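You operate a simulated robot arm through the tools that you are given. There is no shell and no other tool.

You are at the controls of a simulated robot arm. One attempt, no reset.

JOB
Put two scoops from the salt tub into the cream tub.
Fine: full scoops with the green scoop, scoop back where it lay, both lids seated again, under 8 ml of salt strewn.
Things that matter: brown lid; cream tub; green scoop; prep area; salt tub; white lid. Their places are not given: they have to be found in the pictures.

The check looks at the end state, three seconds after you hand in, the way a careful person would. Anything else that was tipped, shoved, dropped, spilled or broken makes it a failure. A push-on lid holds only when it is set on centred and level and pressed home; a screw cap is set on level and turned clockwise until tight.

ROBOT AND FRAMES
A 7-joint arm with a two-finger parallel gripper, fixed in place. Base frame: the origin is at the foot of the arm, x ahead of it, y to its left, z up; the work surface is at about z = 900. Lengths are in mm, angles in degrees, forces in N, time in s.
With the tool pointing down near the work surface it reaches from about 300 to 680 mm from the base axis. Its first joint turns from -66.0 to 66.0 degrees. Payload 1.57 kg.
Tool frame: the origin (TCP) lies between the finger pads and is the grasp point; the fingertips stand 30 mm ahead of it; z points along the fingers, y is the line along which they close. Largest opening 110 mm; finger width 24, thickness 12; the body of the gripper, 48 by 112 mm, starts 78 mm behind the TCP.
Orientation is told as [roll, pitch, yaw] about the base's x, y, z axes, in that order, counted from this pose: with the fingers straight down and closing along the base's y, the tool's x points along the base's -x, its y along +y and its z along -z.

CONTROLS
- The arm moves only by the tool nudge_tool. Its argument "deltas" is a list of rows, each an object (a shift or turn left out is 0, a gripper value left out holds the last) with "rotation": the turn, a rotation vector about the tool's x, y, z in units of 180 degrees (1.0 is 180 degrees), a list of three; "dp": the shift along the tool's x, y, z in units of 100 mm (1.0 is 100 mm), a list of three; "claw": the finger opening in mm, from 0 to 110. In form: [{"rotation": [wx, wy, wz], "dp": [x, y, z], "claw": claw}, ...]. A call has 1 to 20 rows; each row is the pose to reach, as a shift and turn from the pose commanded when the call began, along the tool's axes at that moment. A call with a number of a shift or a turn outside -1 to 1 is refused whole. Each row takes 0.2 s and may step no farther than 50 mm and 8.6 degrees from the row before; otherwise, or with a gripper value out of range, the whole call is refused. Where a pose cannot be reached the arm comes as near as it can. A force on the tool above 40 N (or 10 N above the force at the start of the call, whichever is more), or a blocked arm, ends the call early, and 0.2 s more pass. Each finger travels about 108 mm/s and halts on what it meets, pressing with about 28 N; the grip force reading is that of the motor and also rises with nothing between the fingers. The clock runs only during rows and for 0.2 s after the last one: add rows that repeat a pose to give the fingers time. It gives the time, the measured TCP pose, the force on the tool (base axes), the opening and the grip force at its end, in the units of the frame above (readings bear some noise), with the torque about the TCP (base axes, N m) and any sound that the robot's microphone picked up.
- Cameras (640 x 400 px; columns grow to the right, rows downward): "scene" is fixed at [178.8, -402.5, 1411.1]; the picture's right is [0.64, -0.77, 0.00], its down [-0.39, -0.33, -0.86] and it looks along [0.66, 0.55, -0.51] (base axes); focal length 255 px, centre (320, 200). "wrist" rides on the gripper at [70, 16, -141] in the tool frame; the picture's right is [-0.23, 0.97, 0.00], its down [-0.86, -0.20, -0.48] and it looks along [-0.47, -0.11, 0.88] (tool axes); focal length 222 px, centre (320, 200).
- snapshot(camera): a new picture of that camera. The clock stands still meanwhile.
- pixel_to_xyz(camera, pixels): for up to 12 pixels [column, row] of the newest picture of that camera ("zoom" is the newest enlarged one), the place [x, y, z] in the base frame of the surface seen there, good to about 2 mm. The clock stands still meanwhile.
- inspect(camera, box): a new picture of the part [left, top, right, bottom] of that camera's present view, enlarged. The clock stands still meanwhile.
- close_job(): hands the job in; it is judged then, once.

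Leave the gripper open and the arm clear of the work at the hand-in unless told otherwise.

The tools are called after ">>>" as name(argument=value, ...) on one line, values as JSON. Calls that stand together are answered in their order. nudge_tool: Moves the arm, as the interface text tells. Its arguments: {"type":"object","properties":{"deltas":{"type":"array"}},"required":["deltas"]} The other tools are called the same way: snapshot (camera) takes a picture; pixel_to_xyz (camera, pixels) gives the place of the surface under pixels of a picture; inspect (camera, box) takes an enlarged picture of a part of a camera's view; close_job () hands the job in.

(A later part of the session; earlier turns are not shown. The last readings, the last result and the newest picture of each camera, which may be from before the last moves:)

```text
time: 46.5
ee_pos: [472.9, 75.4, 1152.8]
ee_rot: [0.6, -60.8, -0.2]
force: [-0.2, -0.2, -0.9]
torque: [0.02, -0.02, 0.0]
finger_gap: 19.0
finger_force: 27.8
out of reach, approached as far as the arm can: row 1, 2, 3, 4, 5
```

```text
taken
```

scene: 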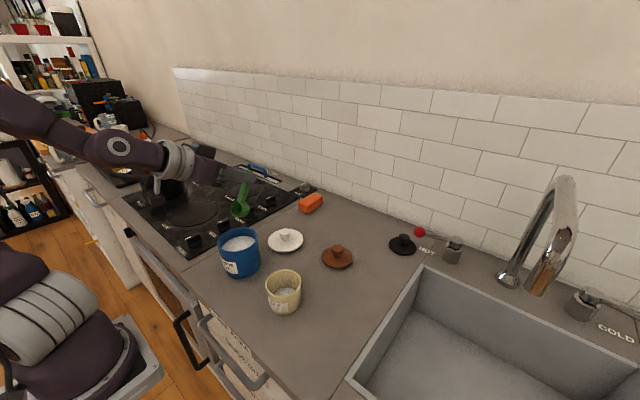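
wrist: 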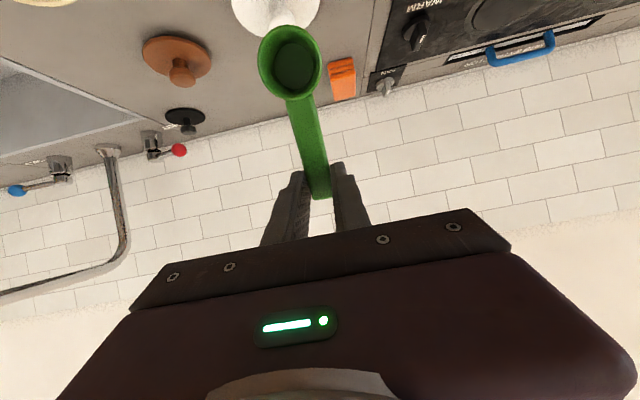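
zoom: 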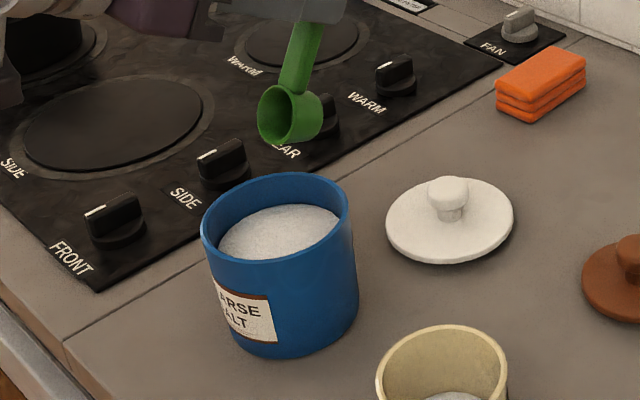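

At 60° tilt in the radial direction the arm can't go lower, since the wrist gets too close to the base. A diagonal handle azimuth of about 60° should suit the arm better for both scooping and pouring. I'll level the scoop, then go over the cream tub and test it there.

>>> nudge_tool(deltas=[{"rotation": [0, 0.045, 0]}, {"rotation": [0, 0.09, 0]}, {"rotation": [0, 0.135, 0]}, {"rotation": [0, 0.18, 0]}, {"rotation": [0, 0.225, 0]}, {"rotation": [0, 0.27, 0]}, {"rotation": [0, 0.315, 0]}, {"rotation": [0, 0.337, 0]}, {"rotation": [0, 0.337, 0]}])

>>> nudge_tool(deltas=[{"dp": [0.1, -0.35, -0.1]}, {"dp": [0.2, -0.7, -0.2]}, {"dp": [0.3, -1.0, -0.3]}, {"dp": [0.4, -1.0, -0.3]}])

>>> nudge_tool(deltas=[{"dp": [0.1, -0.3, 0], "rotation": [0, 0, -0.04]}, {"dp": [0.1, -0.6, 0], "rotation": [0, 0, -0.08]}, {"dp": [0.1, -0.8, 0], "rotation": [0, 0, -0.12]}, {"dp": [0.1, -0.8, 0], "rotation": [0, 0, -0.16]}, {"dp": [0.1, -0.8, 0], "rotation": [0, 0, -0.2]}, {"dp": [0.1, -0.8, 0], "rotation": [0, 0, -0.24]}, {"dp": [0.1, -0.8, 0], "rotation": [0, 0, -0.28]}, {"dp": [0.1, -0.8, 0], "rotation": [0, 0, -0.32]}, {"dp": [0.1, -0.8, 0], "rotation": [0, 0, -0.333]}, {"dp": [0.1, -0.8, 0], "rotation": [0, 0, -0.333]}])

>>> snapshot(camera="scene")

```text
time: 48.5
ee_pos: [473.4, 79.3, 1151.8]
ee_rot: [0.2, 0.5, 0.0]
force: [0.7, 0.0, 0.4]
torque: [0.01, -0.04, -0.03]
finger_gap: 18.8
finger_force: 28.1
```

```text
time: 49.5
ee_pos: [435.1, -23.4, 1183.8]
ee_rot: [0.2, 0.5, 0.0]
force: [-0.2, 0.1, 0.7]
torque: [0.02, -0.01, 0.03]
finger_gap: 18.8
finger_force: 28.0
```

```text
time: 51.7
ee_pos: [424.3, -102.3, 1182.1]
ee_rot: [0.5, 0.1, 60.0]
force: [-0.1, 0.1, 0.1]
torque: [0.0, -0.01, 0.03]
finger_gap: 19.1
finger_force: 27.9
```

```text
taken
```

scene: 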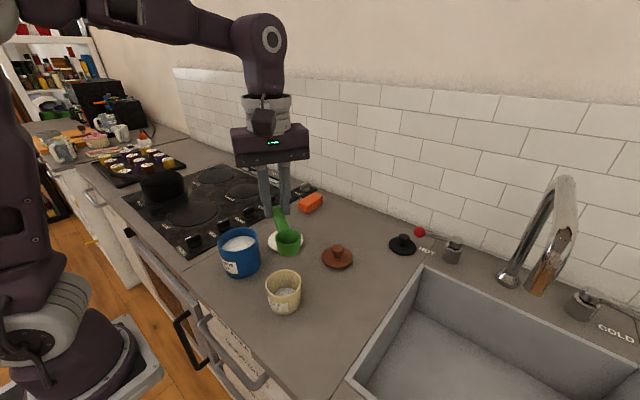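

The posture is good, with the elbow up, and yaw 60 is reached. Now I'll tilt step by step to about 108° at this height to find the limit.

>>> nudge_tool(deltas=[{"rotation": [0, -0.045, 0]}, {"rotation": [0, -0.09, 0]}, {"rotation": [0, -0.135, 0]}, {"rotation": [0, -0.18, 0]}, {"rotation": [0, -0.225, 0]}, {"rotation": [0, -0.27, 0]}, {"rotation": [0, -0.315, 0]}, {"rotation": [0, -0.36, 0]}, {"rotation": [0, -0.405, 0]}, {"rotation": [0, -0.45, 0]}, {"rotation": [0, -0.495, 0]}, {"rotation": [0, -0.54, 0]}, {"rotation": [0, -0.585, 0]}, {"rotation": [0, -0.6, 0]}, {"rotation": [0, -0.6, 0]}])

>>> snapshot(camera="scene")

```text
time: 54.9
ee_pos: [423.1, -102.6, 1180.6]
ee_rot: [178.4, -71.9, -118.7]
force: [0.3, -1.0, -0.8]
torque: [-0.03, 0.01, -0.04]
finger_gap: 19.1
finger_force: 28.2
```

```text
taken
```

scene: 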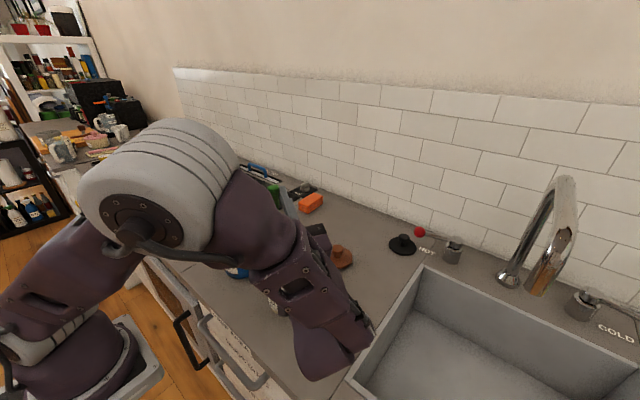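

A 108° tilt at azimuth 60° is fully reached at z≈1181. Now I'll shift to place the mouth over the cream tub axis and lower in stages to see how low the pour can be made.

>>> nudge_tool(deltas=[{"dp": [0.15, 0, -0.2]}, {"dp": [0.3, 0, -0.36]}, {"dp": [0.5, 0, -0.43]}, {"dp": [0.69, 0, -0.49]}, {"dp": [0.69, 0, -0.49]}])

>>> inspect(camera="scene", box=[160, 130, 400, 400])

>>> snapshot(camera="wrist")

```text
time: 56.1
ee_pos: [410.6, -122.0, 1102.2]
ee_rot: [178.5, -72.1, -118.7]
force: [0.5, 1.2, -1.4]
torque: [0.01, 0.05, 0.01]
finger_gap: 19.3
finger_force: 27.7
```

```text
1.48 times, centred on (280, 265) of scene
```

zoom: 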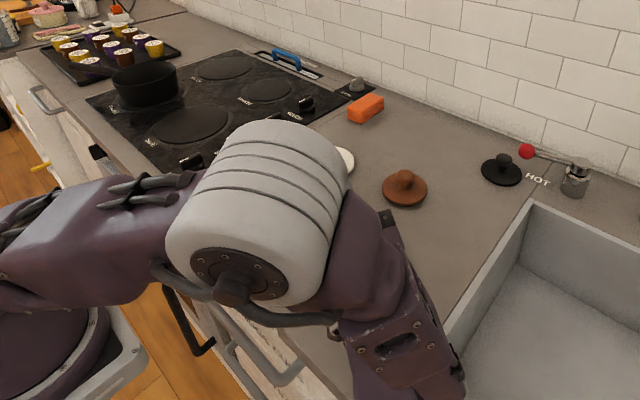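

```text
taken
```

wrist: 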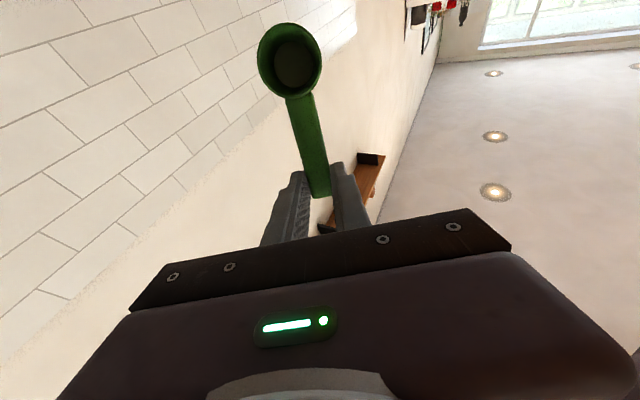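

Reached again, with the tool at (410.6,-122,1102) and a 108° tilt. I'll lower another 32 mm, which would put the lip about 14 mm above the cream rim.

>>> nudge_tool(deltas=[{"dp": [0.15, 0, -0.05]}, {"dp": [0.3, 0, -0.1]}, {"dp": [0.3, 0, -0.1]}])

>>> snapshot(camera="scene")

```text
time: 56.9
ee_pos: [410.3, -123.6, 1070.6]
ee_rot: [178.5, -72.1, -118.6]
force: [-0.2, -0.4, -1.0]
torque: [0.0, 0.02, -0.01]
finger_gap: 18.9
finger_force: 28.1
```

```text
taken
```

scene: 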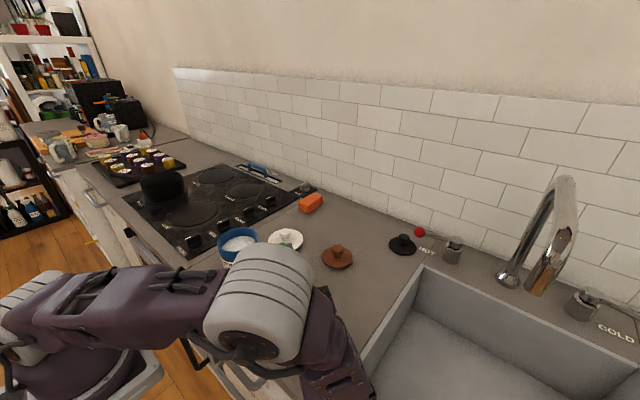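

Pouring works: a 108° tilt is reached with the cup mouth centred on the cream tub at about (429,-88), lip 14 mm above its rim. Now I'll raise the scoop, un-tilt it and yaw to 90° on the way to the salt tub.

>>> nudge_tool(deltas=[{"dp": [-0.3, 0, 0.1]}, {"dp": [-0.57, 0, 0.185]}, {"dp": [-0.8, 0, 0.26]}, {"dp": [-0.95, 0, 0.31]}, {"dp": [-0.95, 0, 0.31], "rotation": [0, 0.045, 0]}, {"dp": [-0.95, 0, 0.31], "rotation": [0, 0.09, 0]}, {"dp": [-0.95, 0, 0.31], "rotation": [0, 0.135, 0]}, {"dp": [-0.95, 0, 0.31], "rotation": [0, 0.18, 0]}, {"dp": [-0.95, 0, 0.31], "rotation": [0, 0.225, 0]}, {"dp": [-0.95, 0, 0.31], "rotation": [0, 0.27, 0]}, {"dp": [-0.95, 0, 0.31], "rotation": [0, 0.315, 0]}, {"dp": [-0.95, 0, 0.31], "rotation": [0, 0.36, 0]}, {"dp": [-0.95, 0, 0.31], "rotation": [0, 0.405, 0]}, {"dp": [-0.95, 0, 0.31], "rotation": [0, 0.45, 0]}, {"dp": [-0.95, 0, 0.31], "rotation": [0, 0.495, 0]}, {"dp": [-0.95, 0, 0.31], "rotation": [0, 0.54, 0]}, {"dp": [-0.95, 0, 0.31], "rotation": [0, 0.585, 0]}, {"dp": [-0.95, 0, 0.31], "rotation": [0, 0.6, 0]}, {"dp": [-0.95, 0, 0.31], "rotation": [0, 0.6, 0]}])

>>> snapshot(camera="scene")

```text
time: 60.9
ee_pos: [409.8, -125.0, 1169.2]
ee_rot: [0.5, 0.1, 60.0]
force: [0.3, 0.1, -1.4]
torque: [0.09, -0.01, -0.02]
finger_gap: 19.3
finger_force: 28.1
```

```text
taken
```

scene: 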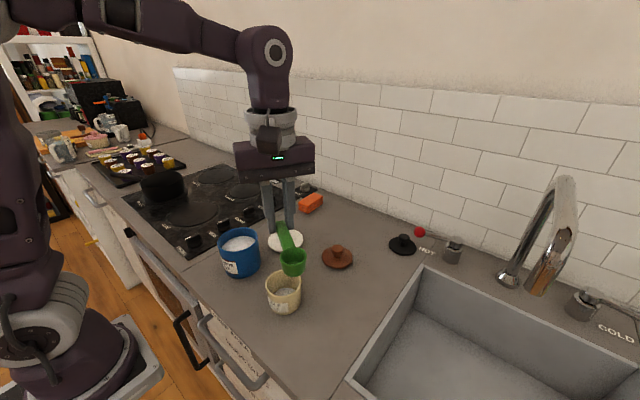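

The posture is back to elbow-up. Now I'll carry the scoop across to the salt tub in yaw 90° orientation.

>>> nudge_tool(deltas=[{"dp": [-0.2, 0.08, 0], "rotation": [0, 0, -0.042]}, {"dp": [-0.4, 0.17, 0], "rotation": [0, 0, -0.084]}, {"dp": [-0.6, 0.26, 0], "rotation": [0, 0, -0.126]}, {"dp": [-0.742, 0.328, 0], "rotation": [0, 0, -0.1667]}, {"dp": [-0.742, 0.328, 0], "rotation": [0, 0, -0.1667]}])

>>> nudge_tool(deltas=[{"dp": [-0.3, -0.03, 0]}, {"dp": [-0.6, -0.06, 0]}, {"dp": [-0.9, -0.1, 0]}, {"dp": [-0.95, -0.1, 0]}])

```text
time: 62.1
ee_pos: [420.2, -39.2, 1169.1]
ee_rot: [0.4, -0.1, 90.2]
force: [0.5, -0.1, 0.5]
torque: [0.03, 0.03, -0.02]
finger_gap: 19.1
finger_force: 27.6
```

```text
time: 63.1
ee_pos: [431.4, 53.5, 1170.6]
ee_rot: [0.4, -0.1, 90.0]
force: [0.2, -0.6, -1.0]
torque: [0.03, -0.01, -0.05]
finger_gap: 18.9
finger_force: 27.6
```

Now I'll tilt to 60° and position above the salt tub at (436,117,1118), with the cup just above the tub opening.

>>> nudge_tool(deltas=[{"dp": [-0.15, -0.02, 0], "rotation": [0, -0.042, 0]}, {"dp": [-0.3, -0.05, 0], "rotation": [0, -0.084, 0]}, {"dp": [-0.45, -0.05, 0], "rotation": [0, -0.126, 0]}, {"dp": [-0.62, -0.05, 0], "rotation": [0, -0.168, 0]}, {"dp": [-0.62, -0.05, 0], "rotation": [0, -0.21, 0]}, {"dp": [-0.62, -0.05, 0], "rotation": [0, -0.252, 0]}, {"dp": [-0.62, -0.05, 0], "rotation": [0, -0.294, 0]}, {"dp": [-0.62, -0.05, 0.2], "rotation": [0, -0.333, 0]}, {"dp": [-0.62, -0.05, 0.4], "rotation": [0, -0.333, 0]}, {"dp": [-0.62, -0.05, 0.52], "rotation": [0, -0.333, 0]}, {"dp": [-0.62, -0.05, 0.52], "rotation": [0, -0.333, 0]}])

>>> snapshot(camera="scene")

>>> inspect(camera="scene", box=[190, 180, 310, 290])

```text
time: 65.5
ee_pos: [433.3, 112.9, 1117.7]
ee_rot: [0.9, -60.1, 89.2]
force: [0.7, -0.9, 0.0]
torque: [0.02, 0.0, 0.01]
finger_gap: 18.9
finger_force: 28.0
```

```text
taken
```

scene: 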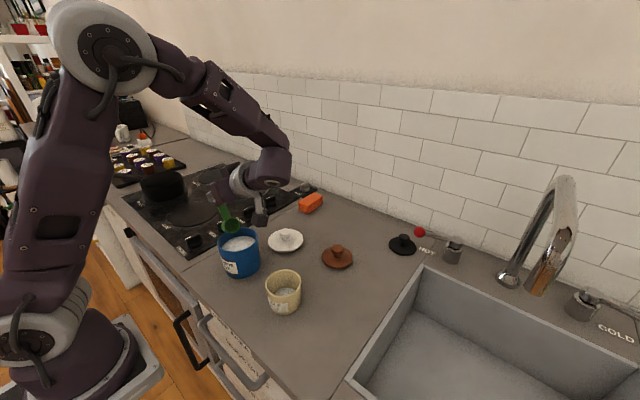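

```text
3.64 times, centred on (250, 235) of scene
```

zoom: 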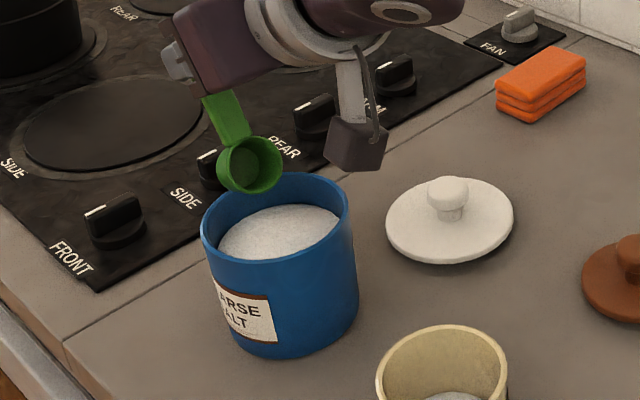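

The cup is poised at the tub mouth, around (250,163) in the zoom. I'll measure the cup rim and the tub rim together.

>>> pixel_to_xyz(camera="zoom", pixels=[[220, 165], [281, 160], [252, 137], [250, 192], [252, 165], [204, 235], [348, 200], [270, 259], [280, 175], [280, 225], [230, 245], [330, 225]])

```text
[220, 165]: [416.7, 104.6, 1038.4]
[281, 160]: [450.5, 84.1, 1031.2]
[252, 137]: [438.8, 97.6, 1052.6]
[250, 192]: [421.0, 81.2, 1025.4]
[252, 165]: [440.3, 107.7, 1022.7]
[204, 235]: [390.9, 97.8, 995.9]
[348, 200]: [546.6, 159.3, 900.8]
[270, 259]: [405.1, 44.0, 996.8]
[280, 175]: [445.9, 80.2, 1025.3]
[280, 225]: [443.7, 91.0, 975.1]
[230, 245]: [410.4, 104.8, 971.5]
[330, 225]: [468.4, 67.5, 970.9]
```

The cup centre is about (433, 86, 1038), as intended; the salt is at about 975 in the middle, and the tub wall runs y≈37–125 inside. I'll push the cup down into the salt, tilted at 60°.

>>> nudge_tool(deltas=[{"dp": [0.18, -0.02, 0.1]}, {"dp": [0.341, -0.02, 0.193]}, {"dp": [0.45, -0.02, 0.255]}, {"dp": [0.56, -0.02, 0.32]}, {"dp": [0.661, -0.02, 0.378]}, {"dp": [0.661, -0.02, 0.378]}])

>>> inspect(camera="scene", box=[190, 180, 310, 290])

```text
time: 66.9
ee_pos: [436.0, 115.5, 1042.5]
ee_rot: [0.9, -60.1, 89.2]
force: [0.9, -3.6, 3.2]
torque: [-0.08, -0.01, 0.0]
finger_gap: 18.9
finger_force: 28.1
```

```text
3.64 times, centred on (250, 235) of scene
```

zoom: 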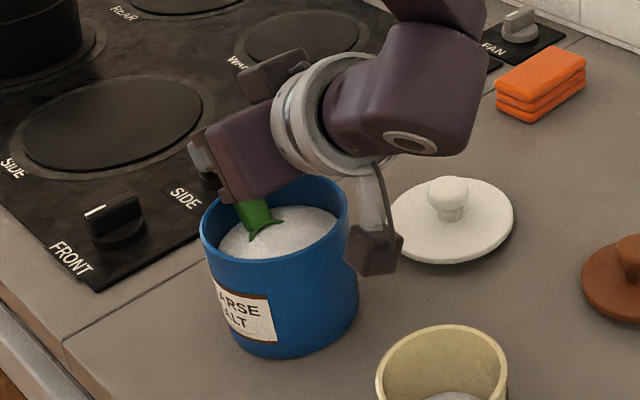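

The cup is buried in the salt with only light resistance, about 5 N. Now I'll sweep it forward (toward -y), lever it up toward level, and rise out of the salt inside the tub.

>>> nudge_tool(deltas=[{"dp": [0.035, 0, -0.037]}, {"dp": [0.07, 0, -0.075]}, {"dp": [0.071, 0, -0.043], "rotation": [0, 0.0444, 0]}, {"dp": [0.077, 0, -0.009], "rotation": [0, 0.0833, 0]}, {"dp": [0.077, 0, -0.009], "rotation": [0, 0.0833, 0]}, {"dp": [0.021, 0, 0.052], "rotation": [0, 0.1278, 0]}, {"dp": [-0.032, 0, 0.113], "rotation": [0, 0.1722, 0]}, {"dp": [-0.079, 0, 0.165], "rotation": [0, 0.2167, 0]}, {"dp": [-0.111, 0, 0.207], "rotation": [0, 0.2611, 0]}, {"dp": [-0.156, 0, 0.226], "rotation": [0, 0.3056, 0]}, {"dp": [-0.19, 0, 0.225], "rotation": [0, 0.3333, 0]}, {"dp": [-0.19, 0, 0.225], "rotation": [0, 0.3333, 0]}])

>>> inspect(camera="scene", box=[190, 180, 310, 290])

>>> snapshot(camera="wrist")

```text
time: 69.5
ee_pos: [435.2, 144.0, 1046.1]
ee_rot: [0.5, 0.0, 89.9]
force: [0.1, -0.1, -0.9]
torque: [0.05, 0.0, 0.0]
finger_gap: 19.3
finger_force: 28.2
```

```text
3.64 times, centred on (250, 235) of scene
```

zoom: 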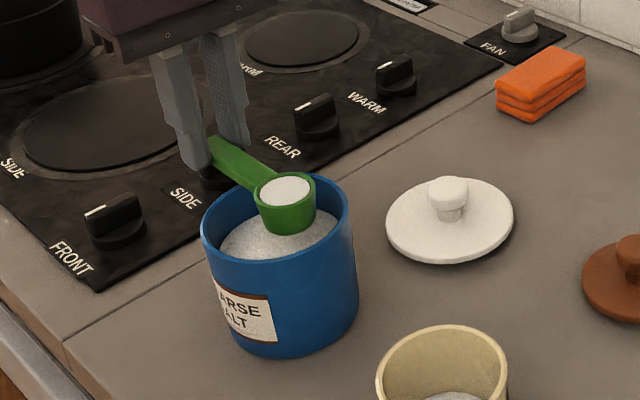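

```text
taken
```

wrist: 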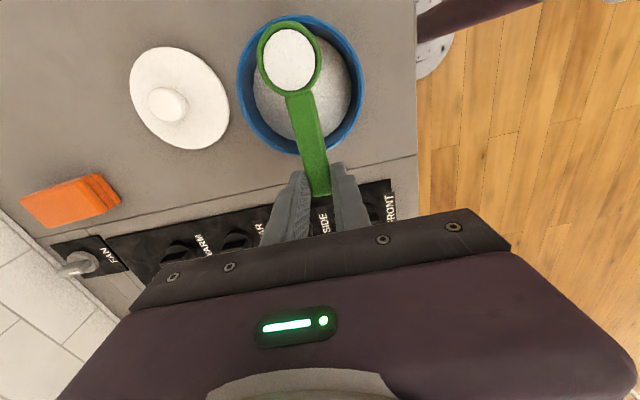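

The scoop came out full of salt, with the arm level and the tub still in place. I'll zoom in to check the fill and look for stray salt.

>>> inspect(camera="wrist", box=[220, 5, 380, 165])

>>> pixel_to_xyz(camera="zoom", pixels=[[280, 160], [240, 220], [330, 220], [285, 290], [285, 80], [160, 230], [390, 200], [285, 360]])

```text
2.50 times, centred on (300, 85) of wrist
```

zoom: 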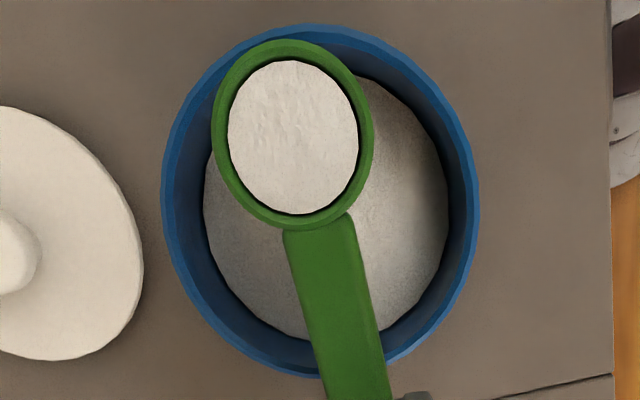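

```text
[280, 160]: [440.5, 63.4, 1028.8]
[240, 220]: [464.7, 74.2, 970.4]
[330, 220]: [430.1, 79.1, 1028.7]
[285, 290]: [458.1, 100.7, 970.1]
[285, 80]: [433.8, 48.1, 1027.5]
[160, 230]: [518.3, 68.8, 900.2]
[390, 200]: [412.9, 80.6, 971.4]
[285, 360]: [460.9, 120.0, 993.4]
```

The cup is brim full and level, at about z=1029 against a rim of about 1031, and there's no stray salt on the counter. I'll lift gently, then carry it level toward the cream tub.

>>> nudge_tool(deltas=[{"dp": [0, 0, -0.08]}, {"dp": [0, 0, -0.2]}, {"dp": [0, 0, -0.34]}, {"dp": [0, 0, -0.45]}, {"dp": [0.08, -0.02, -0.45]}, {"dp": [0.2, -0.05, -0.45]}, {"dp": [0.35, -0.09, -0.45]}, {"dp": [0.5, -0.13, -0.45]}, {"dp": [0.65, -0.17, -0.45]}, {"dp": [0.76, -0.19, -0.45]}, {"dp": [0.8, -0.2, -0.45]}])

>>> inspect(camera="wrist", box=[220, 5, 380, 165])

```text
time: 71.9
ee_pos: [456.3, 62.4, 1090.4]
ee_rot: [0.3, -0.1, 90.1]
force: [0.4, -0.6, -1.1]
torque: [0.06, 0.01, 0.03]
finger_gap: 19.2
finger_force: 28.5
```

```text
2.50 times, centred on (300, 85) of wrist
```

zoom: 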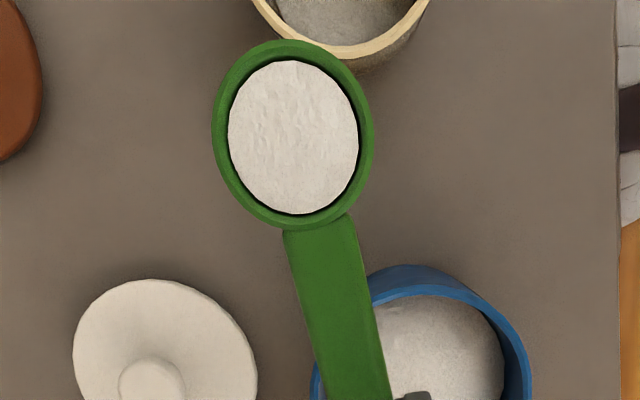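

The salt is undisturbed. I'll continue to above the cream tub, yawing to 60° on the way.

>>> nudge_tool(deltas=[{"dp": [0.08, -0.02, 0], "rotation": [0, 0, 0.01]}, {"dp": [0.2, -0.05, 0], "rotation": [0, 0, 0.035]}, {"dp": [0.35, -0.09, 0], "rotation": [0, 0, 0.07]}, {"dp": [0.5, -0.13, 0], "rotation": [0, 0, 0.105]}, {"dp": [0.63, -0.16, 0], "rotation": [0, 0, 0.14]}, {"dp": [0.73, -0.18, 0], "rotation": [0, 0, 0.16]}, {"dp": [0.765, -0.193, 0], "rotation": [0, 0, 0.1667]}, {"dp": [0.765, -0.193, 0], "rotation": [0, 0, 0.1667]}])

>>> snapshot(camera="wrist")

>>> inspect(camera="scene", box=[220, 200, 340, 320])

```text
time: 73.7
ee_pos: [473.9, -14.9, 1090.9]
ee_rot: [0.5, 0.2, 59.9]
force: [-0.6, -0.5, -1.5]
torque: [0.06, -0.06, -0.02]
finger_gap: 19.2
finger_force: 27.6
```

```text
taken
```

wrist: 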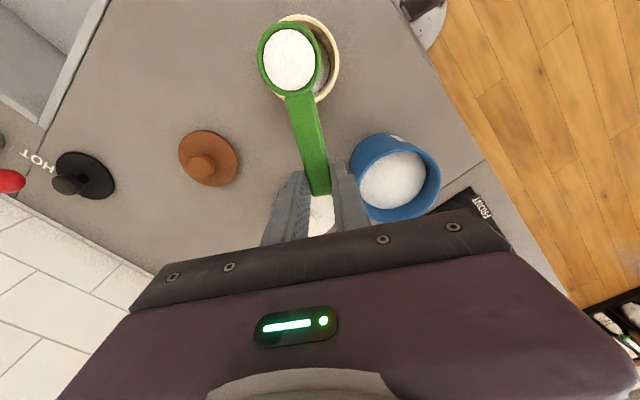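

```text
3.33 times, centred on (280, 260) of scene
```

zoom: 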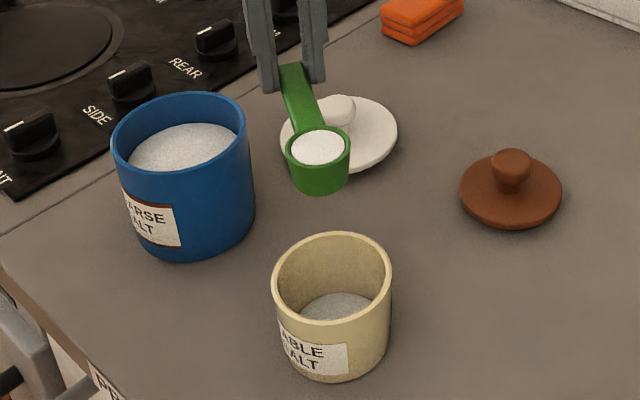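

The full cup is above the cream tub. I'll measure the cup rim and cream rim precisely before lowering.

>>> pixel_to_xyz(camera="zoom", pixels=[[274, 285], [390, 275], [335, 234], [328, 318], [287, 150], [349, 148], [318, 130], [318, 165], [335, 307], [318, 148]])

>>> pixel_to_xyz(camera="wrist", pixels=[[260, 60], [320, 56], [286, 23], [293, 93], [338, 55], [300, 17], [333, 85]])

```text
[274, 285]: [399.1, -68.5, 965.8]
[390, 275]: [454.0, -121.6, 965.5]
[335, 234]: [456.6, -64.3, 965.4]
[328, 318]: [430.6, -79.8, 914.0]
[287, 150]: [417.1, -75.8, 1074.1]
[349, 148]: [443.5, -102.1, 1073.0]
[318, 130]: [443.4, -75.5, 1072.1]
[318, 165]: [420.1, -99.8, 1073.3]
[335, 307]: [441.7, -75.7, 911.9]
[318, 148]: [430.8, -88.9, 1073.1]
```

```text
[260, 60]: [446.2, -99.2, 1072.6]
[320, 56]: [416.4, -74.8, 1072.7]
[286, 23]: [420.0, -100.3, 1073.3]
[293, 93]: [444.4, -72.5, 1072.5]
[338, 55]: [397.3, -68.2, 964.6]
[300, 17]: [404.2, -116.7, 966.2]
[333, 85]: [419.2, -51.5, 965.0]
```

The cup centre is (431,-88) and the cream tub centre is about (428.5,-89.5), so they're well lined up. I'll lower 60 mm, keeping it level.

>>> nudge_tool(deltas=[{"dp": [0, 0, 0.1]}, {"dp": [-0.01, 0, 0.3]}, {"dp": [-0.02, 0, 0.5]}, {"dp": [-0.02, 0, 0.6]}, {"dp": [-0.02, 0, 0.6]}])

>>> inspect(camera="scene", box=[220, 200, 340, 320])

```text
time: 74.9
ee_pos: [475.4, -12.0, 1033.4]
ee_rot: [0.4, 0.2, 59.9]
force: [-0.1, 0.1, -0.9]
torque: [0.07, -0.02, 0.01]
finger_gap: 19.0
finger_force: 27.7
```

```text
3.33 times, centred on (280, 260) of scene
```

zoom: 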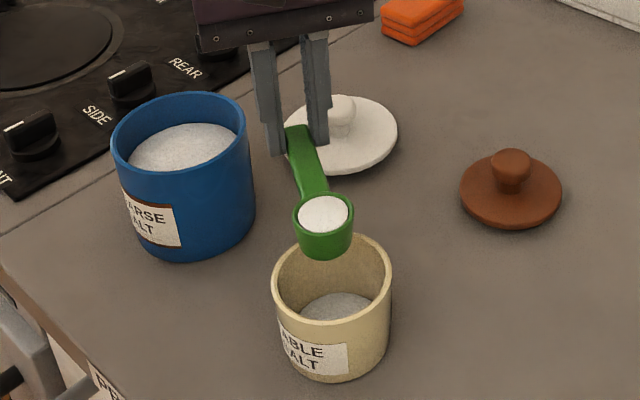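

The cup hovers about 20 mm over the cream rim. I'll tip it about its mouth up to 88°.

>>> nudge_tool(deltas=[{"dp": [0.029, 0, -0.113], "rotation": [0, -0.0444, 0]}, {"dp": [0.073, 0, -0.22], "rotation": [0, -0.0889, 0]}, {"dp": [0.132, 0, -0.321], "rotation": [0, -0.1333, 0]}, {"dp": [0.204, 0, -0.412], "rotation": [0, -0.1778, 0]}, {"dp": [0.288, 0, -0.492], "rotation": [0, -0.2222, 0]}, {"dp": [0.383, 0, -0.55], "rotation": [0, -0.2667, 0]}, {"dp": [0.486, 0, -0.59], "rotation": [0, -0.3111, 0]}, {"dp": [0.596, 0, -0.613], "rotation": [0, -0.3556, 0]}, {"dp": [0.71, 0, -0.626], "rotation": [0, -0.4, 0]}, {"dp": [0.825, 0, -0.624], "rotation": [0, -0.4444, 0]}, {"dp": [0.941, 0, -0.604], "rotation": [0, -0.4889, 0]}, {"dp": [0.941, 0, -0.604], "rotation": [0, -0.4889, 0]}])

>>> snapshot(camera="scene")

>>> snapshot(camera="wrist")

```text
time: 77.5
ee_pos: [428.6, -94.7, 1092.3]
ee_rot: [11.5, -88.0, 48.3]
force: [0.0, 0.5, -0.3]
torque: [-0.05, 0.02, -0.04]
finger_gap: 19.0
finger_force: 28.4
```

```text
taken
```

scene: 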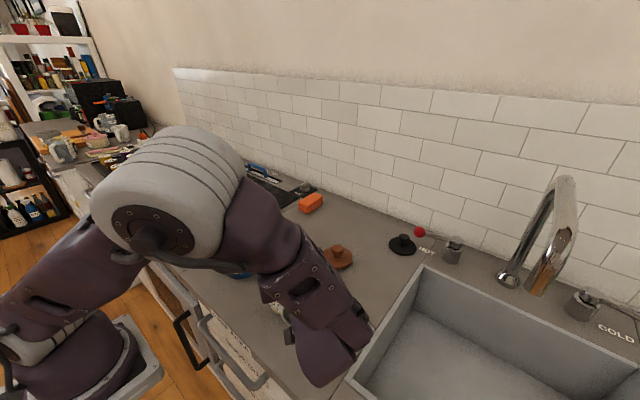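

```text
taken
```

wrist: 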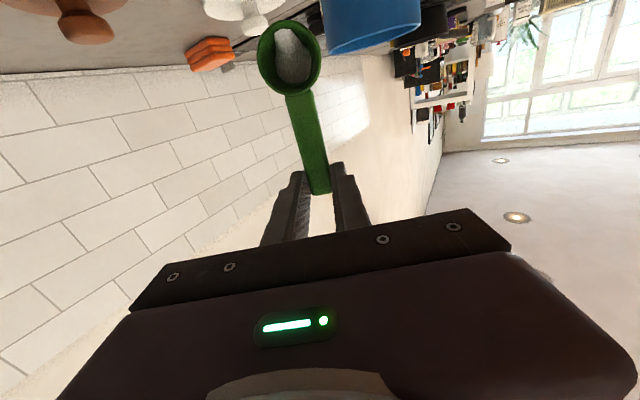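

At 88° most of the salt is out, with a sloped remnant left in the cup. I'll keep tipping to 112° while keeping the mouth over the tub.

>>> nudge_tool(deltas=[{"dp": [0.022, 0, -0.064], "rotation": [0, -0.0222, 0]}, {"dp": [0.044, 0, -0.128], "rotation": [0, -0.0444, 0]}, {"dp": [0.07, 0, -0.19], "rotation": [0, -0.0667, 0]}, {"dp": [0.099, 0, -0.25], "rotation": [0, -0.0889, 0]}, {"dp": [0.173, 0, -0.359], "rotation": [0, -0.1333, 0]}, {"dp": [0.173, 0, -0.359], "rotation": [0, -0.1333, 0]}, {"dp": [0.173, 0, -0.359], "rotation": [0, -0.1333, 0]}])

>>> inspect(camera="wrist", box=[220, 0, 380, 110])

>>> snapshot(camera="scene")

```text
time: 79.1
ee_pos: [410.9, -125.4, 1075.4]
ee_rot: [178.7, -68.2, -118.9]
force: [0.2, -0.7, 0.6]
torque: [-0.05, -0.01, 0.0]
finger_gap: 18.9
finger_force: 28.2
```

```text
3.64 times, centred on (300, 55) of wrist
```

zoom: 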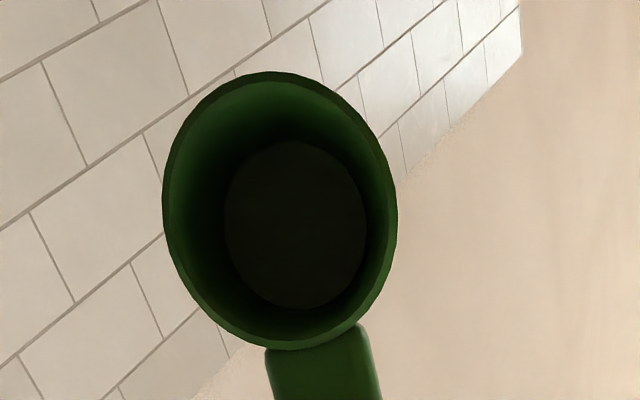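

```text
taken
```

scene: 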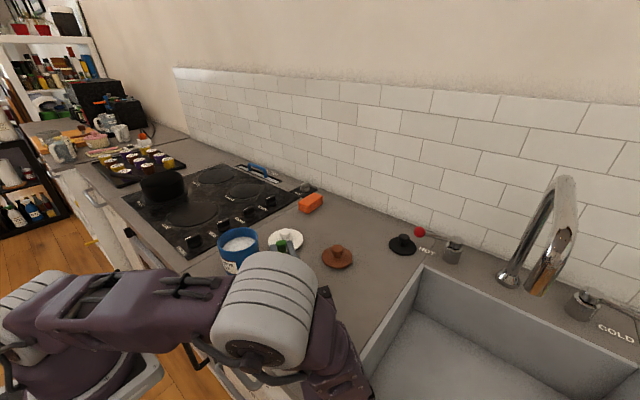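

The cup is empty. I'll raise it, un-tilt, and look at the cream tub and counter for stray salt.

>>> nudge_tool(deltas=[{"dp": [-0.25, 0, 0.1]}, {"dp": [-0.5, 0, 0.2]}, {"dp": [-0.7, 0, 0.283]}, {"dp": [-0.88, 0, 0.356]}, {"dp": [-0.88, 0, 0.356], "rotation": [0, 0.045, 0]}, {"dp": [-0.88, 0, 0.356], "rotation": [0, 0.09, 0]}, {"dp": [-0.88, 0, 0.356], "rotation": [0, 0.135, 0]}, {"dp": [-0.88, 0, 0.356], "rotation": [0, 0.18, 0]}, {"dp": [-0.88, 0, 0.356], "rotation": [0, 0.225, 0]}, {"dp": [-0.88, 0, 0.356], "rotation": [0, 0.27, 0]}, {"dp": [-0.88, 0, 0.356], "rotation": [0, 0.315, 0]}, {"dp": [-0.88, 0, 0.356], "rotation": [0, 0.36, 0]}, {"dp": [-0.88, 0, 0.356], "rotation": [0, 0.405, 0]}, {"dp": [-0.88, 0, 0.356], "rotation": [0, 0.45, 0]}, {"dp": [-0.88, 0, 0.356], "rotation": [0, 0.495, 0]}, {"dp": [-0.88, 0, 0.356], "rotation": [0, 0.54, 0]}, {"dp": [-0.88, 0, 0.356], "rotation": [0, 0.585, 0]}, {"dp": [-0.88, 0, 0.356], "rotation": [0, 0.6222, 0]}, {"dp": [-0.88, 0, 0.356], "rotation": [0, 0.6222, 0]}])

>>> snapshot(camera="scene")

>>> inspect(camera="scene", box=[220, 220, 340, 330])

```text
time: 83.1
ee_pos: [411.3, -124.0, 1171.7]
ee_rot: [0.3, 0.3, 60.0]
force: [0.5, 0.1, -1.1]
torque: [0.02, -0.03, 0.02]
finger_gap: 19.2
finger_force: 28.2
```

```text
taken
```

scene: 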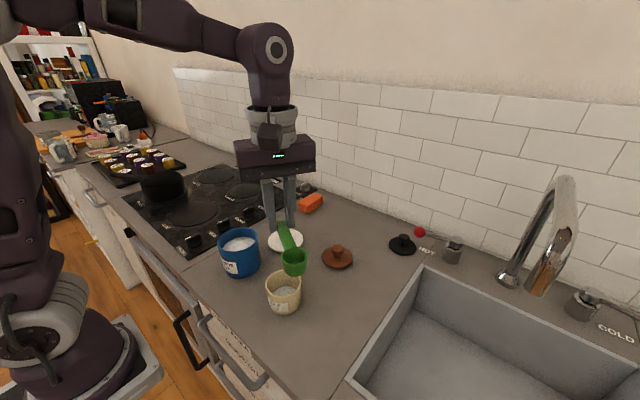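

```text
3.64 times, centred on (280, 275) of scene
```

zoom: 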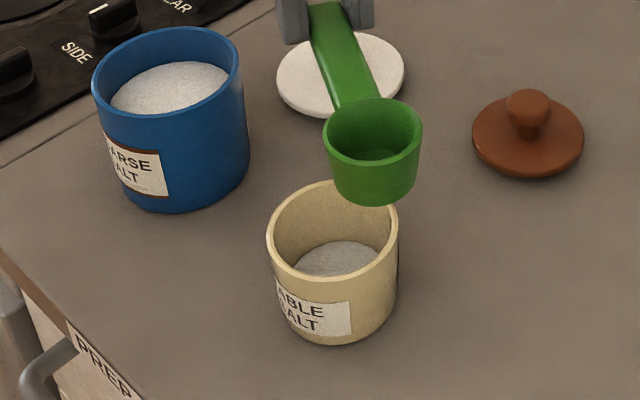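

The cream tub's salt level has risen and there's no stray salt in sight. Now the second scoop, along the same path as before.

>>> nudge_tool(deltas=[{"dp": [-0.2, 0.08, 0], "rotation": [0, 0, -0.042]}, {"dp": [-0.4, 0.17, 0], "rotation": [0, 0, -0.084]}, {"dp": [-0.6, 0.26, 0], "rotation": [0, 0, -0.126]}, {"dp": [-0.742, 0.328, 0], "rotation": [0, 0, -0.1667]}, {"dp": [-0.742, 0.328, 0], "rotation": [0, 0, -0.1667]}])

>>> nudge_tool(deltas=[{"dp": [-0.3, -0.03, 0]}, {"dp": [-0.6, -0.06, 0]}, {"dp": [-0.9, -0.1, 0]}, {"dp": [-0.95, -0.1, 0]}, {"dp": [-0.95, -0.1, 0]}])

>>> nudge_tool(deltas=[{"dp": [-0.15, -0.02, 0], "rotation": [0, -0.042, 0]}, {"dp": [-0.3, -0.05, 0], "rotation": [0, -0.084, 0]}, {"dp": [-0.45, -0.05, 0], "rotation": [0, -0.126, 0]}, {"dp": [-0.6, -0.05, 0], "rotation": [0, -0.168, 0]}, {"dp": [-0.6, -0.05, 0], "rotation": [0, -0.21, 0]}, {"dp": [-0.6, -0.05, 0], "rotation": [0, -0.252, 0]}, {"dp": [-0.6, -0.05, 0], "rotation": [0, -0.294, 0]}, {"dp": [-0.6, -0.05, 0.2], "rotation": [0, -0.333, 0]}, {"dp": [-0.6, -0.05, 0.4], "rotation": [0, -0.333, 0]}, {"dp": [-0.6, -0.05, 0.52], "rotation": [0, -0.333, 0]}, {"dp": [-0.6, -0.05, 0.52], "rotation": [0, -0.333, 0]}])

>>> inspect(camera="scene", box=[190, 180, 310, 290])

>>> pixel_to_xyz(camera="zoom", pixels=[[220, 165], [281, 160], [252, 137], [250, 192], [280, 225], [230, 245], [320, 225], [300, 235]])

```text
time: 84.3
ee_pos: [420.2, -44.7, 1171.3]
ee_rot: [0.5, -0.2, 90.1]
force: [0.1, 0.4, -1.0]
torque: [0.0, 0.02, -0.01]
finger_gap: 18.8
finger_force: 28.1
```

```text
time: 85.5
ee_pos: [429.1, 51.1, 1172.1]
ee_rot: [0.6, -0.1, 90.0]
force: [-0.3, -0.3, -1.0]
torque: [0.0, 0.02, 0.0]
finger_gap: 18.7
finger_force: 27.9
```

```text
time: 87.9
ee_pos: [435.0, 110.6, 1120.5]
ee_rot: [1.0, -60.0, 89.1]
force: [0.3, 0.2, -0.6]
torque: [0.02, 0.0, 0.01]
finger_gap: 19.1
finger_force: 28.0
```

```text
3.64 times, centred on (250, 235) of scene
```

zoom: 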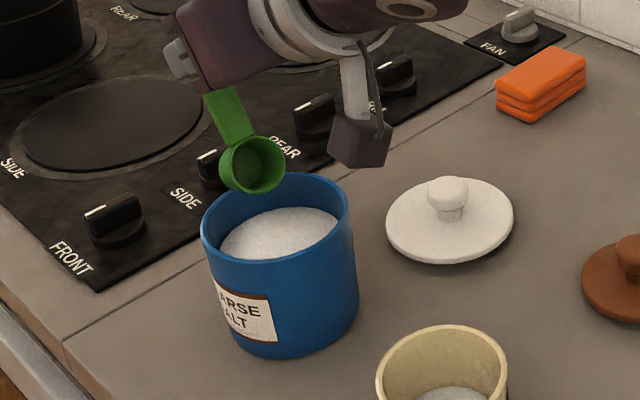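

```text
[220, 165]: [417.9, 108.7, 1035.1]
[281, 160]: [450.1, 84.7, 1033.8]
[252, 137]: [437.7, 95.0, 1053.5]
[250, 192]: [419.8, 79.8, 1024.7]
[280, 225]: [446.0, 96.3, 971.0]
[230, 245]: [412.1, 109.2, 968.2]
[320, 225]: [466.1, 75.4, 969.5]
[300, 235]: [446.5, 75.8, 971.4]
```

The salt surface is now about 971, and the cup is in the same spot as before. I'll plunge in about 4 mm deeper this time.

>>> nudge_tool(deltas=[{"dp": [0.18, -0.01, 0.1]}, {"dp": [0.341, -0.01, 0.2]}, {"dp": [0.46, -0.01, 0.275]}, {"dp": [0.58, -0.01, 0.35]}, {"dp": [0.698, -0.01, 0.42]}, {"dp": [0.698, -0.01, 0.42]}])

```text
time: 89.3
ee_pos: [434.2, 112.5, 1038.9]
ee_rot: [0.9, -59.9, 89.1]
force: [3.1, -2.3, 1.6]
torque: [-0.06, -0.03, 0.01]
finger_gap: 19.2
finger_force: 28.9
```

The cup is in the salt, with the tool at (434.2,112.5,1038.9). Now I'll sweep, lever up and rise out.

>>> nudge_tool(deltas=[{"dp": [0.031, 0, -0.034]}, {"dp": [0.062, 0, -0.068]}, {"dp": [0.068, 0, -0.034], "rotation": [0, 0.0444, 0]}, {"dp": [0.072, 0, 0], "rotation": [0, 0.0833, 0]}, {"dp": [0.072, 0, 0], "rotation": [0, 0.0833, 0]}, {"dp": [0.009, 0, 0.057], "rotation": [0, 0.1278, 0]}, {"dp": [-0.058, 0, 0.11], "rotation": [0, 0.1722, 0]}, {"dp": [-0.117, 0, 0.154], "rotation": [0, 0.2167, 0]}, {"dp": [-0.153, 0, 0.195], "rotation": [0, 0.2611, 0]}, {"dp": [-0.194, 0, 0.216], "rotation": [0, 0.3056, 0]}, {"dp": [-0.228, 0, 0.215], "rotation": [0, 0.3333, 0]}, {"dp": [-0.228, 0, 0.215], "rotation": [0, 0.3333, 0]}])

>>> inspect(camera="scene", box=[190, 180, 310, 290])

>>> inspect(camera="wrist", box=[220, 5, 380, 165])

>>> pixel_to_xyz(camera="zoom", pixels=[[290, 140], [270, 100], [310, 180], [250, 140], [335, 140]])

```text
time: 91.9
ee_pos: [435.8, 142.4, 1047.7]
ee_rot: [0.4, 0.1, 90.0]
force: [0.1, 0.3, -0.8]
torque: [0.05, -0.01, 0.0]
finger_gap: 19.0
finger_force: 28.4
```

```text
3.64 times, centred on (250, 235) of scene
```

zoom: 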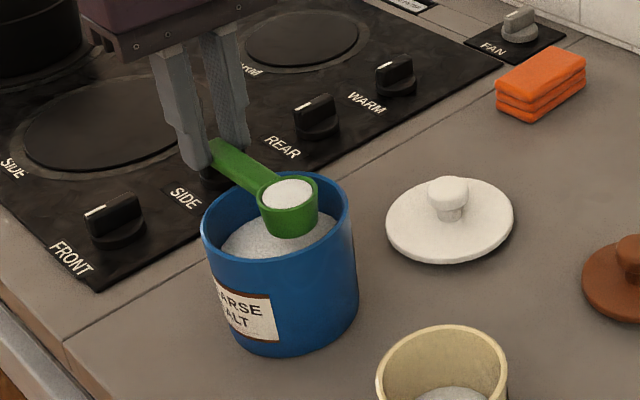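

```text
2.50 times, centred on (300, 85) of wrist
```

zoom: 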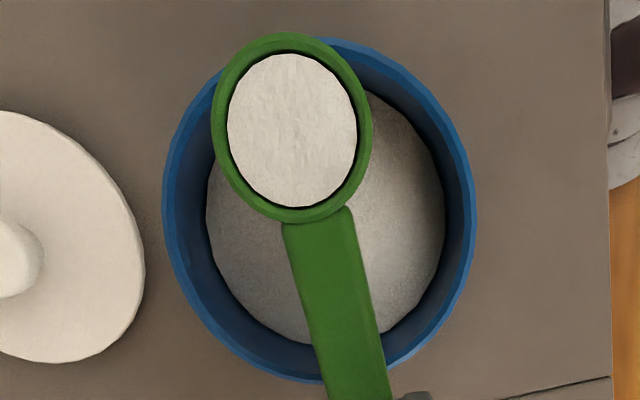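

```text
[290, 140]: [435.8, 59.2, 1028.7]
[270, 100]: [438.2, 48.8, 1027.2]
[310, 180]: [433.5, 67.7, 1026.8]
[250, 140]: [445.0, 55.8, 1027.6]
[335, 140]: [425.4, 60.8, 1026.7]
```

The second scoop is full too. The scoop looks shifted a little in the grip compared with before, so I'll measure its rim.

>>> pixel_to_xyz(camera="zoom", pixels=[[275, 41], [300, 213], [220, 135], [364, 125], [320, 250], [335, 320], [355, 385]])

```text
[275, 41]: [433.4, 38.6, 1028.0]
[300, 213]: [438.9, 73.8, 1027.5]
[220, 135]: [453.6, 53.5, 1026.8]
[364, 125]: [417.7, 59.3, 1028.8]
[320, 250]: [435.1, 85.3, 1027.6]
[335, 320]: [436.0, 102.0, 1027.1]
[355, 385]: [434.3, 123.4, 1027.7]
```

The rim is level at 1028; the scoop slid only a couple of millimetres in the grip, which is harmless. I'll lift and carry it level to the cream tub as before.

>>> nudge_tool(deltas=[{"dp": [0, 0, -0.08]}, {"dp": [0, 0, -0.2]}, {"dp": [0, 0, -0.34]}, {"dp": [0, 0, -0.45]}, {"dp": [0.08, -0.02, -0.45]}, {"dp": [0.2, -0.05, -0.45]}, {"dp": [0.35, -0.09, -0.45]}, {"dp": [0.5, -0.13, -0.45]}, {"dp": [0.65, -0.17, -0.45]}, {"dp": [0.76, -0.19, -0.45]}, {"dp": [0.8, -0.2, -0.45]}])

>>> nudge_tool(deltas=[{"dp": [0.08, -0.02, 0], "rotation": [0, 0, 0.01]}, {"dp": [0.2, -0.05, 0], "rotation": [0, 0, 0.035]}, {"dp": [0.35, -0.09, 0], "rotation": [0, 0, 0.07]}, {"dp": [0.5, -0.13, 0], "rotation": [0, 0, 0.105]}, {"dp": [0.63, -0.16, 0], "rotation": [0, 0, 0.14]}, {"dp": [0.73, -0.18, 0], "rotation": [0, 0, 0.16]}, {"dp": [0.765, -0.193, 0], "rotation": [0, 0, 0.1667]}, {"dp": [0.765, -0.193, 0], "rotation": [0, 0, 0.1667]}])

>>> inspect(camera="scene", box=[220, 200, 340, 320])

>>> pixel_to_xyz(camera="zoom", pixels=[[287, 150], [349, 148], [318, 130], [318, 165], [318, 148], [335, 307]])

```text
time: 94.3
ee_pos: [454.3, 63.0, 1094.1]
ee_rot: [0.5, 0.1, 90.1]
force: [-0.6, 0.2, -0.9]
torque: [0.04, -0.02, -0.01]
finger_gap: 19.3
finger_force: 28.1
```

```text
time: 96.1
ee_pos: [474.9, -14.9, 1092.6]
ee_rot: [0.4, 0.2, 59.8]
force: [0.0, 0.0, -0.7]
torque: [0.07, -0.01, -0.02]
finger_gap: 19.1
finger_force: 28.2
```

```text
3.33 times, centred on (280, 260) of scene
```

zoom: 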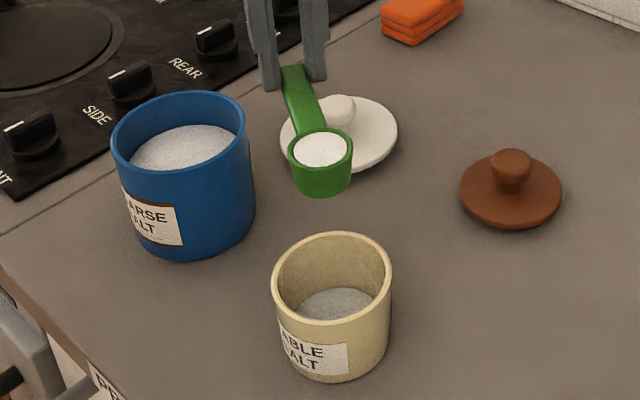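

```text
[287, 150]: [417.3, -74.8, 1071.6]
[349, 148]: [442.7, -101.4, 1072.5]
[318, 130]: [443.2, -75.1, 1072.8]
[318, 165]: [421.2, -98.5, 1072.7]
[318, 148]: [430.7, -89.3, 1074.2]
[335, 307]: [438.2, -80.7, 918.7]
```

The cup centre is (431,-88) again, and the cream tub's salt has risen to about 918. I'll lower 60 mm and tip as before.

>>> nudge_tool(deltas=[{"dp": [0, 0, 0.1]}, {"dp": [-0.01, 0, 0.3]}, {"dp": [-0.02, 0, 0.5]}, {"dp": [-0.02, 0, 0.6]}, {"dp": [-0.02, 0, 0.6]}])

>>> nudge_tool(deltas=[{"dp": [0.029, 0, -0.113], "rotation": [0, -0.0444, 0]}, {"dp": [0.073, 0, -0.22], "rotation": [0, -0.0889, 0]}, {"dp": [0.132, 0, -0.321], "rotation": [0, -0.1333, 0]}, {"dp": [0.204, 0, -0.412], "rotation": [0, -0.1778, 0]}, {"dp": [0.288, 0, -0.492], "rotation": [0, -0.2222, 0]}, {"dp": [0.383, 0, -0.55], "rotation": [0, -0.2667, 0]}, {"dp": [0.486, 0, -0.59], "rotation": [0, -0.3111, 0]}, {"dp": [0.596, 0, -0.613], "rotation": [0, -0.3556, 0]}, {"dp": [0.71, 0, -0.626], "rotation": [0, -0.4, 0]}, {"dp": [0.825, 0, -0.624], "rotation": [0, -0.4444, 0]}, {"dp": [0.941, 0, -0.604], "rotation": [0, -0.4889, 0]}, {"dp": [0.941, 0, -0.604], "rotation": [0, -0.4889, 0]}])

>>> nudge_tool(deltas=[{"dp": [0.022, 0, -0.064], "rotation": [0, -0.0222, 0]}, {"dp": [0.044, 0, -0.128], "rotation": [0, -0.0444, 0]}, {"dp": [0.07, 0, -0.19], "rotation": [0, -0.0667, 0]}, {"dp": [0.099, 0, -0.25], "rotation": [0, -0.0889, 0]}, {"dp": [0.173, 0, -0.359], "rotation": [0, -0.1333, 0]}, {"dp": [0.173, 0, -0.359], "rotation": [0, -0.1333, 0]}, {"dp": [0.173, 0, -0.359], "rotation": [0, -0.1333, 0]}])

>>> inspect(camera="wrist", box=[220, 0, 380, 110])

```text
time: 97.3
ee_pos: [476.2, -13.7, 1031.6]
ee_rot: [0.4, 0.2, 59.9]
force: [0.5, -0.3, -1.3]
torque: [0.04, -0.02, 0.03]
finger_gap: 19.3
finger_force: 28.0
```

```text
time: 99.9
ee_pos: [427.1, -95.5, 1092.6]
ee_rot: [10.6, -87.8, 49.3]
force: [0.0, -0.8, -0.7]
torque: [-0.02, 0.05, 0.02]
finger_gap: 18.9
finger_force: 27.7
```

```text
time: 101.5
ee_pos: [409.2, -126.0, 1076.1]
ee_rot: [179.0, -68.1, -119.0]
force: [0.4, -0.5, -1.4]
torque: [-0.04, -0.01, -0.04]
finger_gap: 18.9
finger_force: 27.9
```

```text
3.64 times, centred on (300, 55) of wrist
```

zoom: 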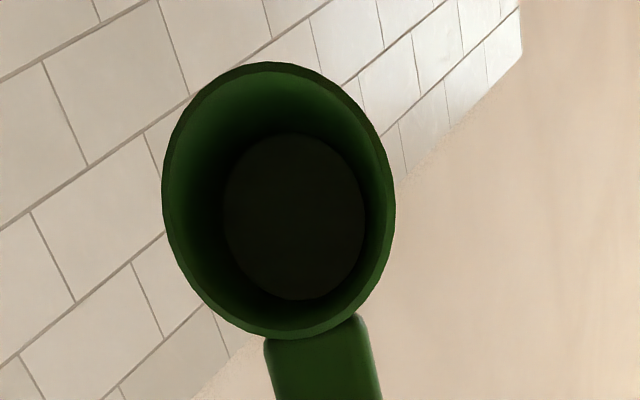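

The cup is empty again. I'll raise, un-tilt and check the scene.

>>> nudge_tool(deltas=[{"dp": [-0.25, 0, 0.1]}, {"dp": [-0.5, 0, 0.2]}, {"dp": [-0.7, 0, 0.283]}, {"dp": [-0.88, 0, 0.356]}, {"dp": [-0.88, 0, 0.356], "rotation": [0, 0.045, 0]}, {"dp": [-0.88, 0, 0.356], "rotation": [0, 0.09, 0]}, {"dp": [-0.88, 0, 0.356], "rotation": [0, 0.135, 0]}, {"dp": [-0.88, 0, 0.356], "rotation": [0, 0.18, 0]}, {"dp": [-0.88, 0, 0.356], "rotation": [0, 0.225, 0]}, {"dp": [-0.88, 0, 0.356], "rotation": [0, 0.27, 0]}, {"dp": [-0.88, 0, 0.356], "rotation": [0, 0.315, 0]}, {"dp": [-0.88, 0, 0.356], "rotation": [0, 0.36, 0]}, {"dp": [-0.88, 0, 0.356], "rotation": [0, 0.405, 0]}, {"dp": [-0.88, 0, 0.356], "rotation": [0, 0.45, 0]}, {"dp": [-0.88, 0, 0.356], "rotation": [0, 0.495, 0]}, {"dp": [-0.88, 0, 0.356], "rotation": [0, 0.54, 0]}, {"dp": [-0.88, 0, 0.356], "rotation": [0, 0.585, 0]}, {"dp": [-0.88, 0, 0.356], "rotation": [0, 0.6222, 0]}, {"dp": [-0.88, 0, 0.356], "rotation": [0, 0.6222, 0]}])

>>> inspect(camera="scene", box=[200, 210, 400, 340])

```text
time: 105.5
ee_pos: [411.3, -125.3, 1171.8]
ee_rot: [0.4, 0.2, 60.0]
force: [-0.6, 0.3, -0.9]
torque: [0.02, -0.02, -0.02]
finger_gap: 18.6
finger_force: 27.9
```

```text
3.08 times, centred on (300, 275) of scene
```

zoom: 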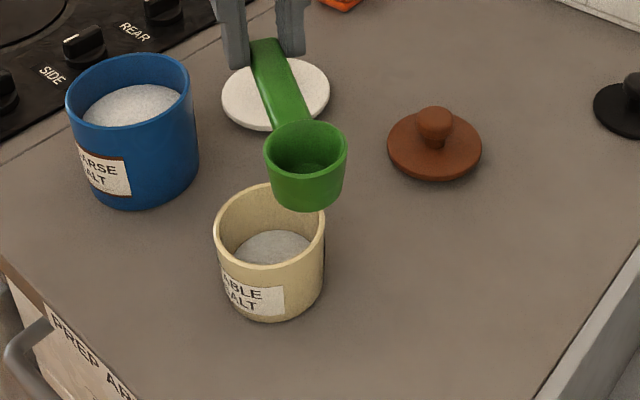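

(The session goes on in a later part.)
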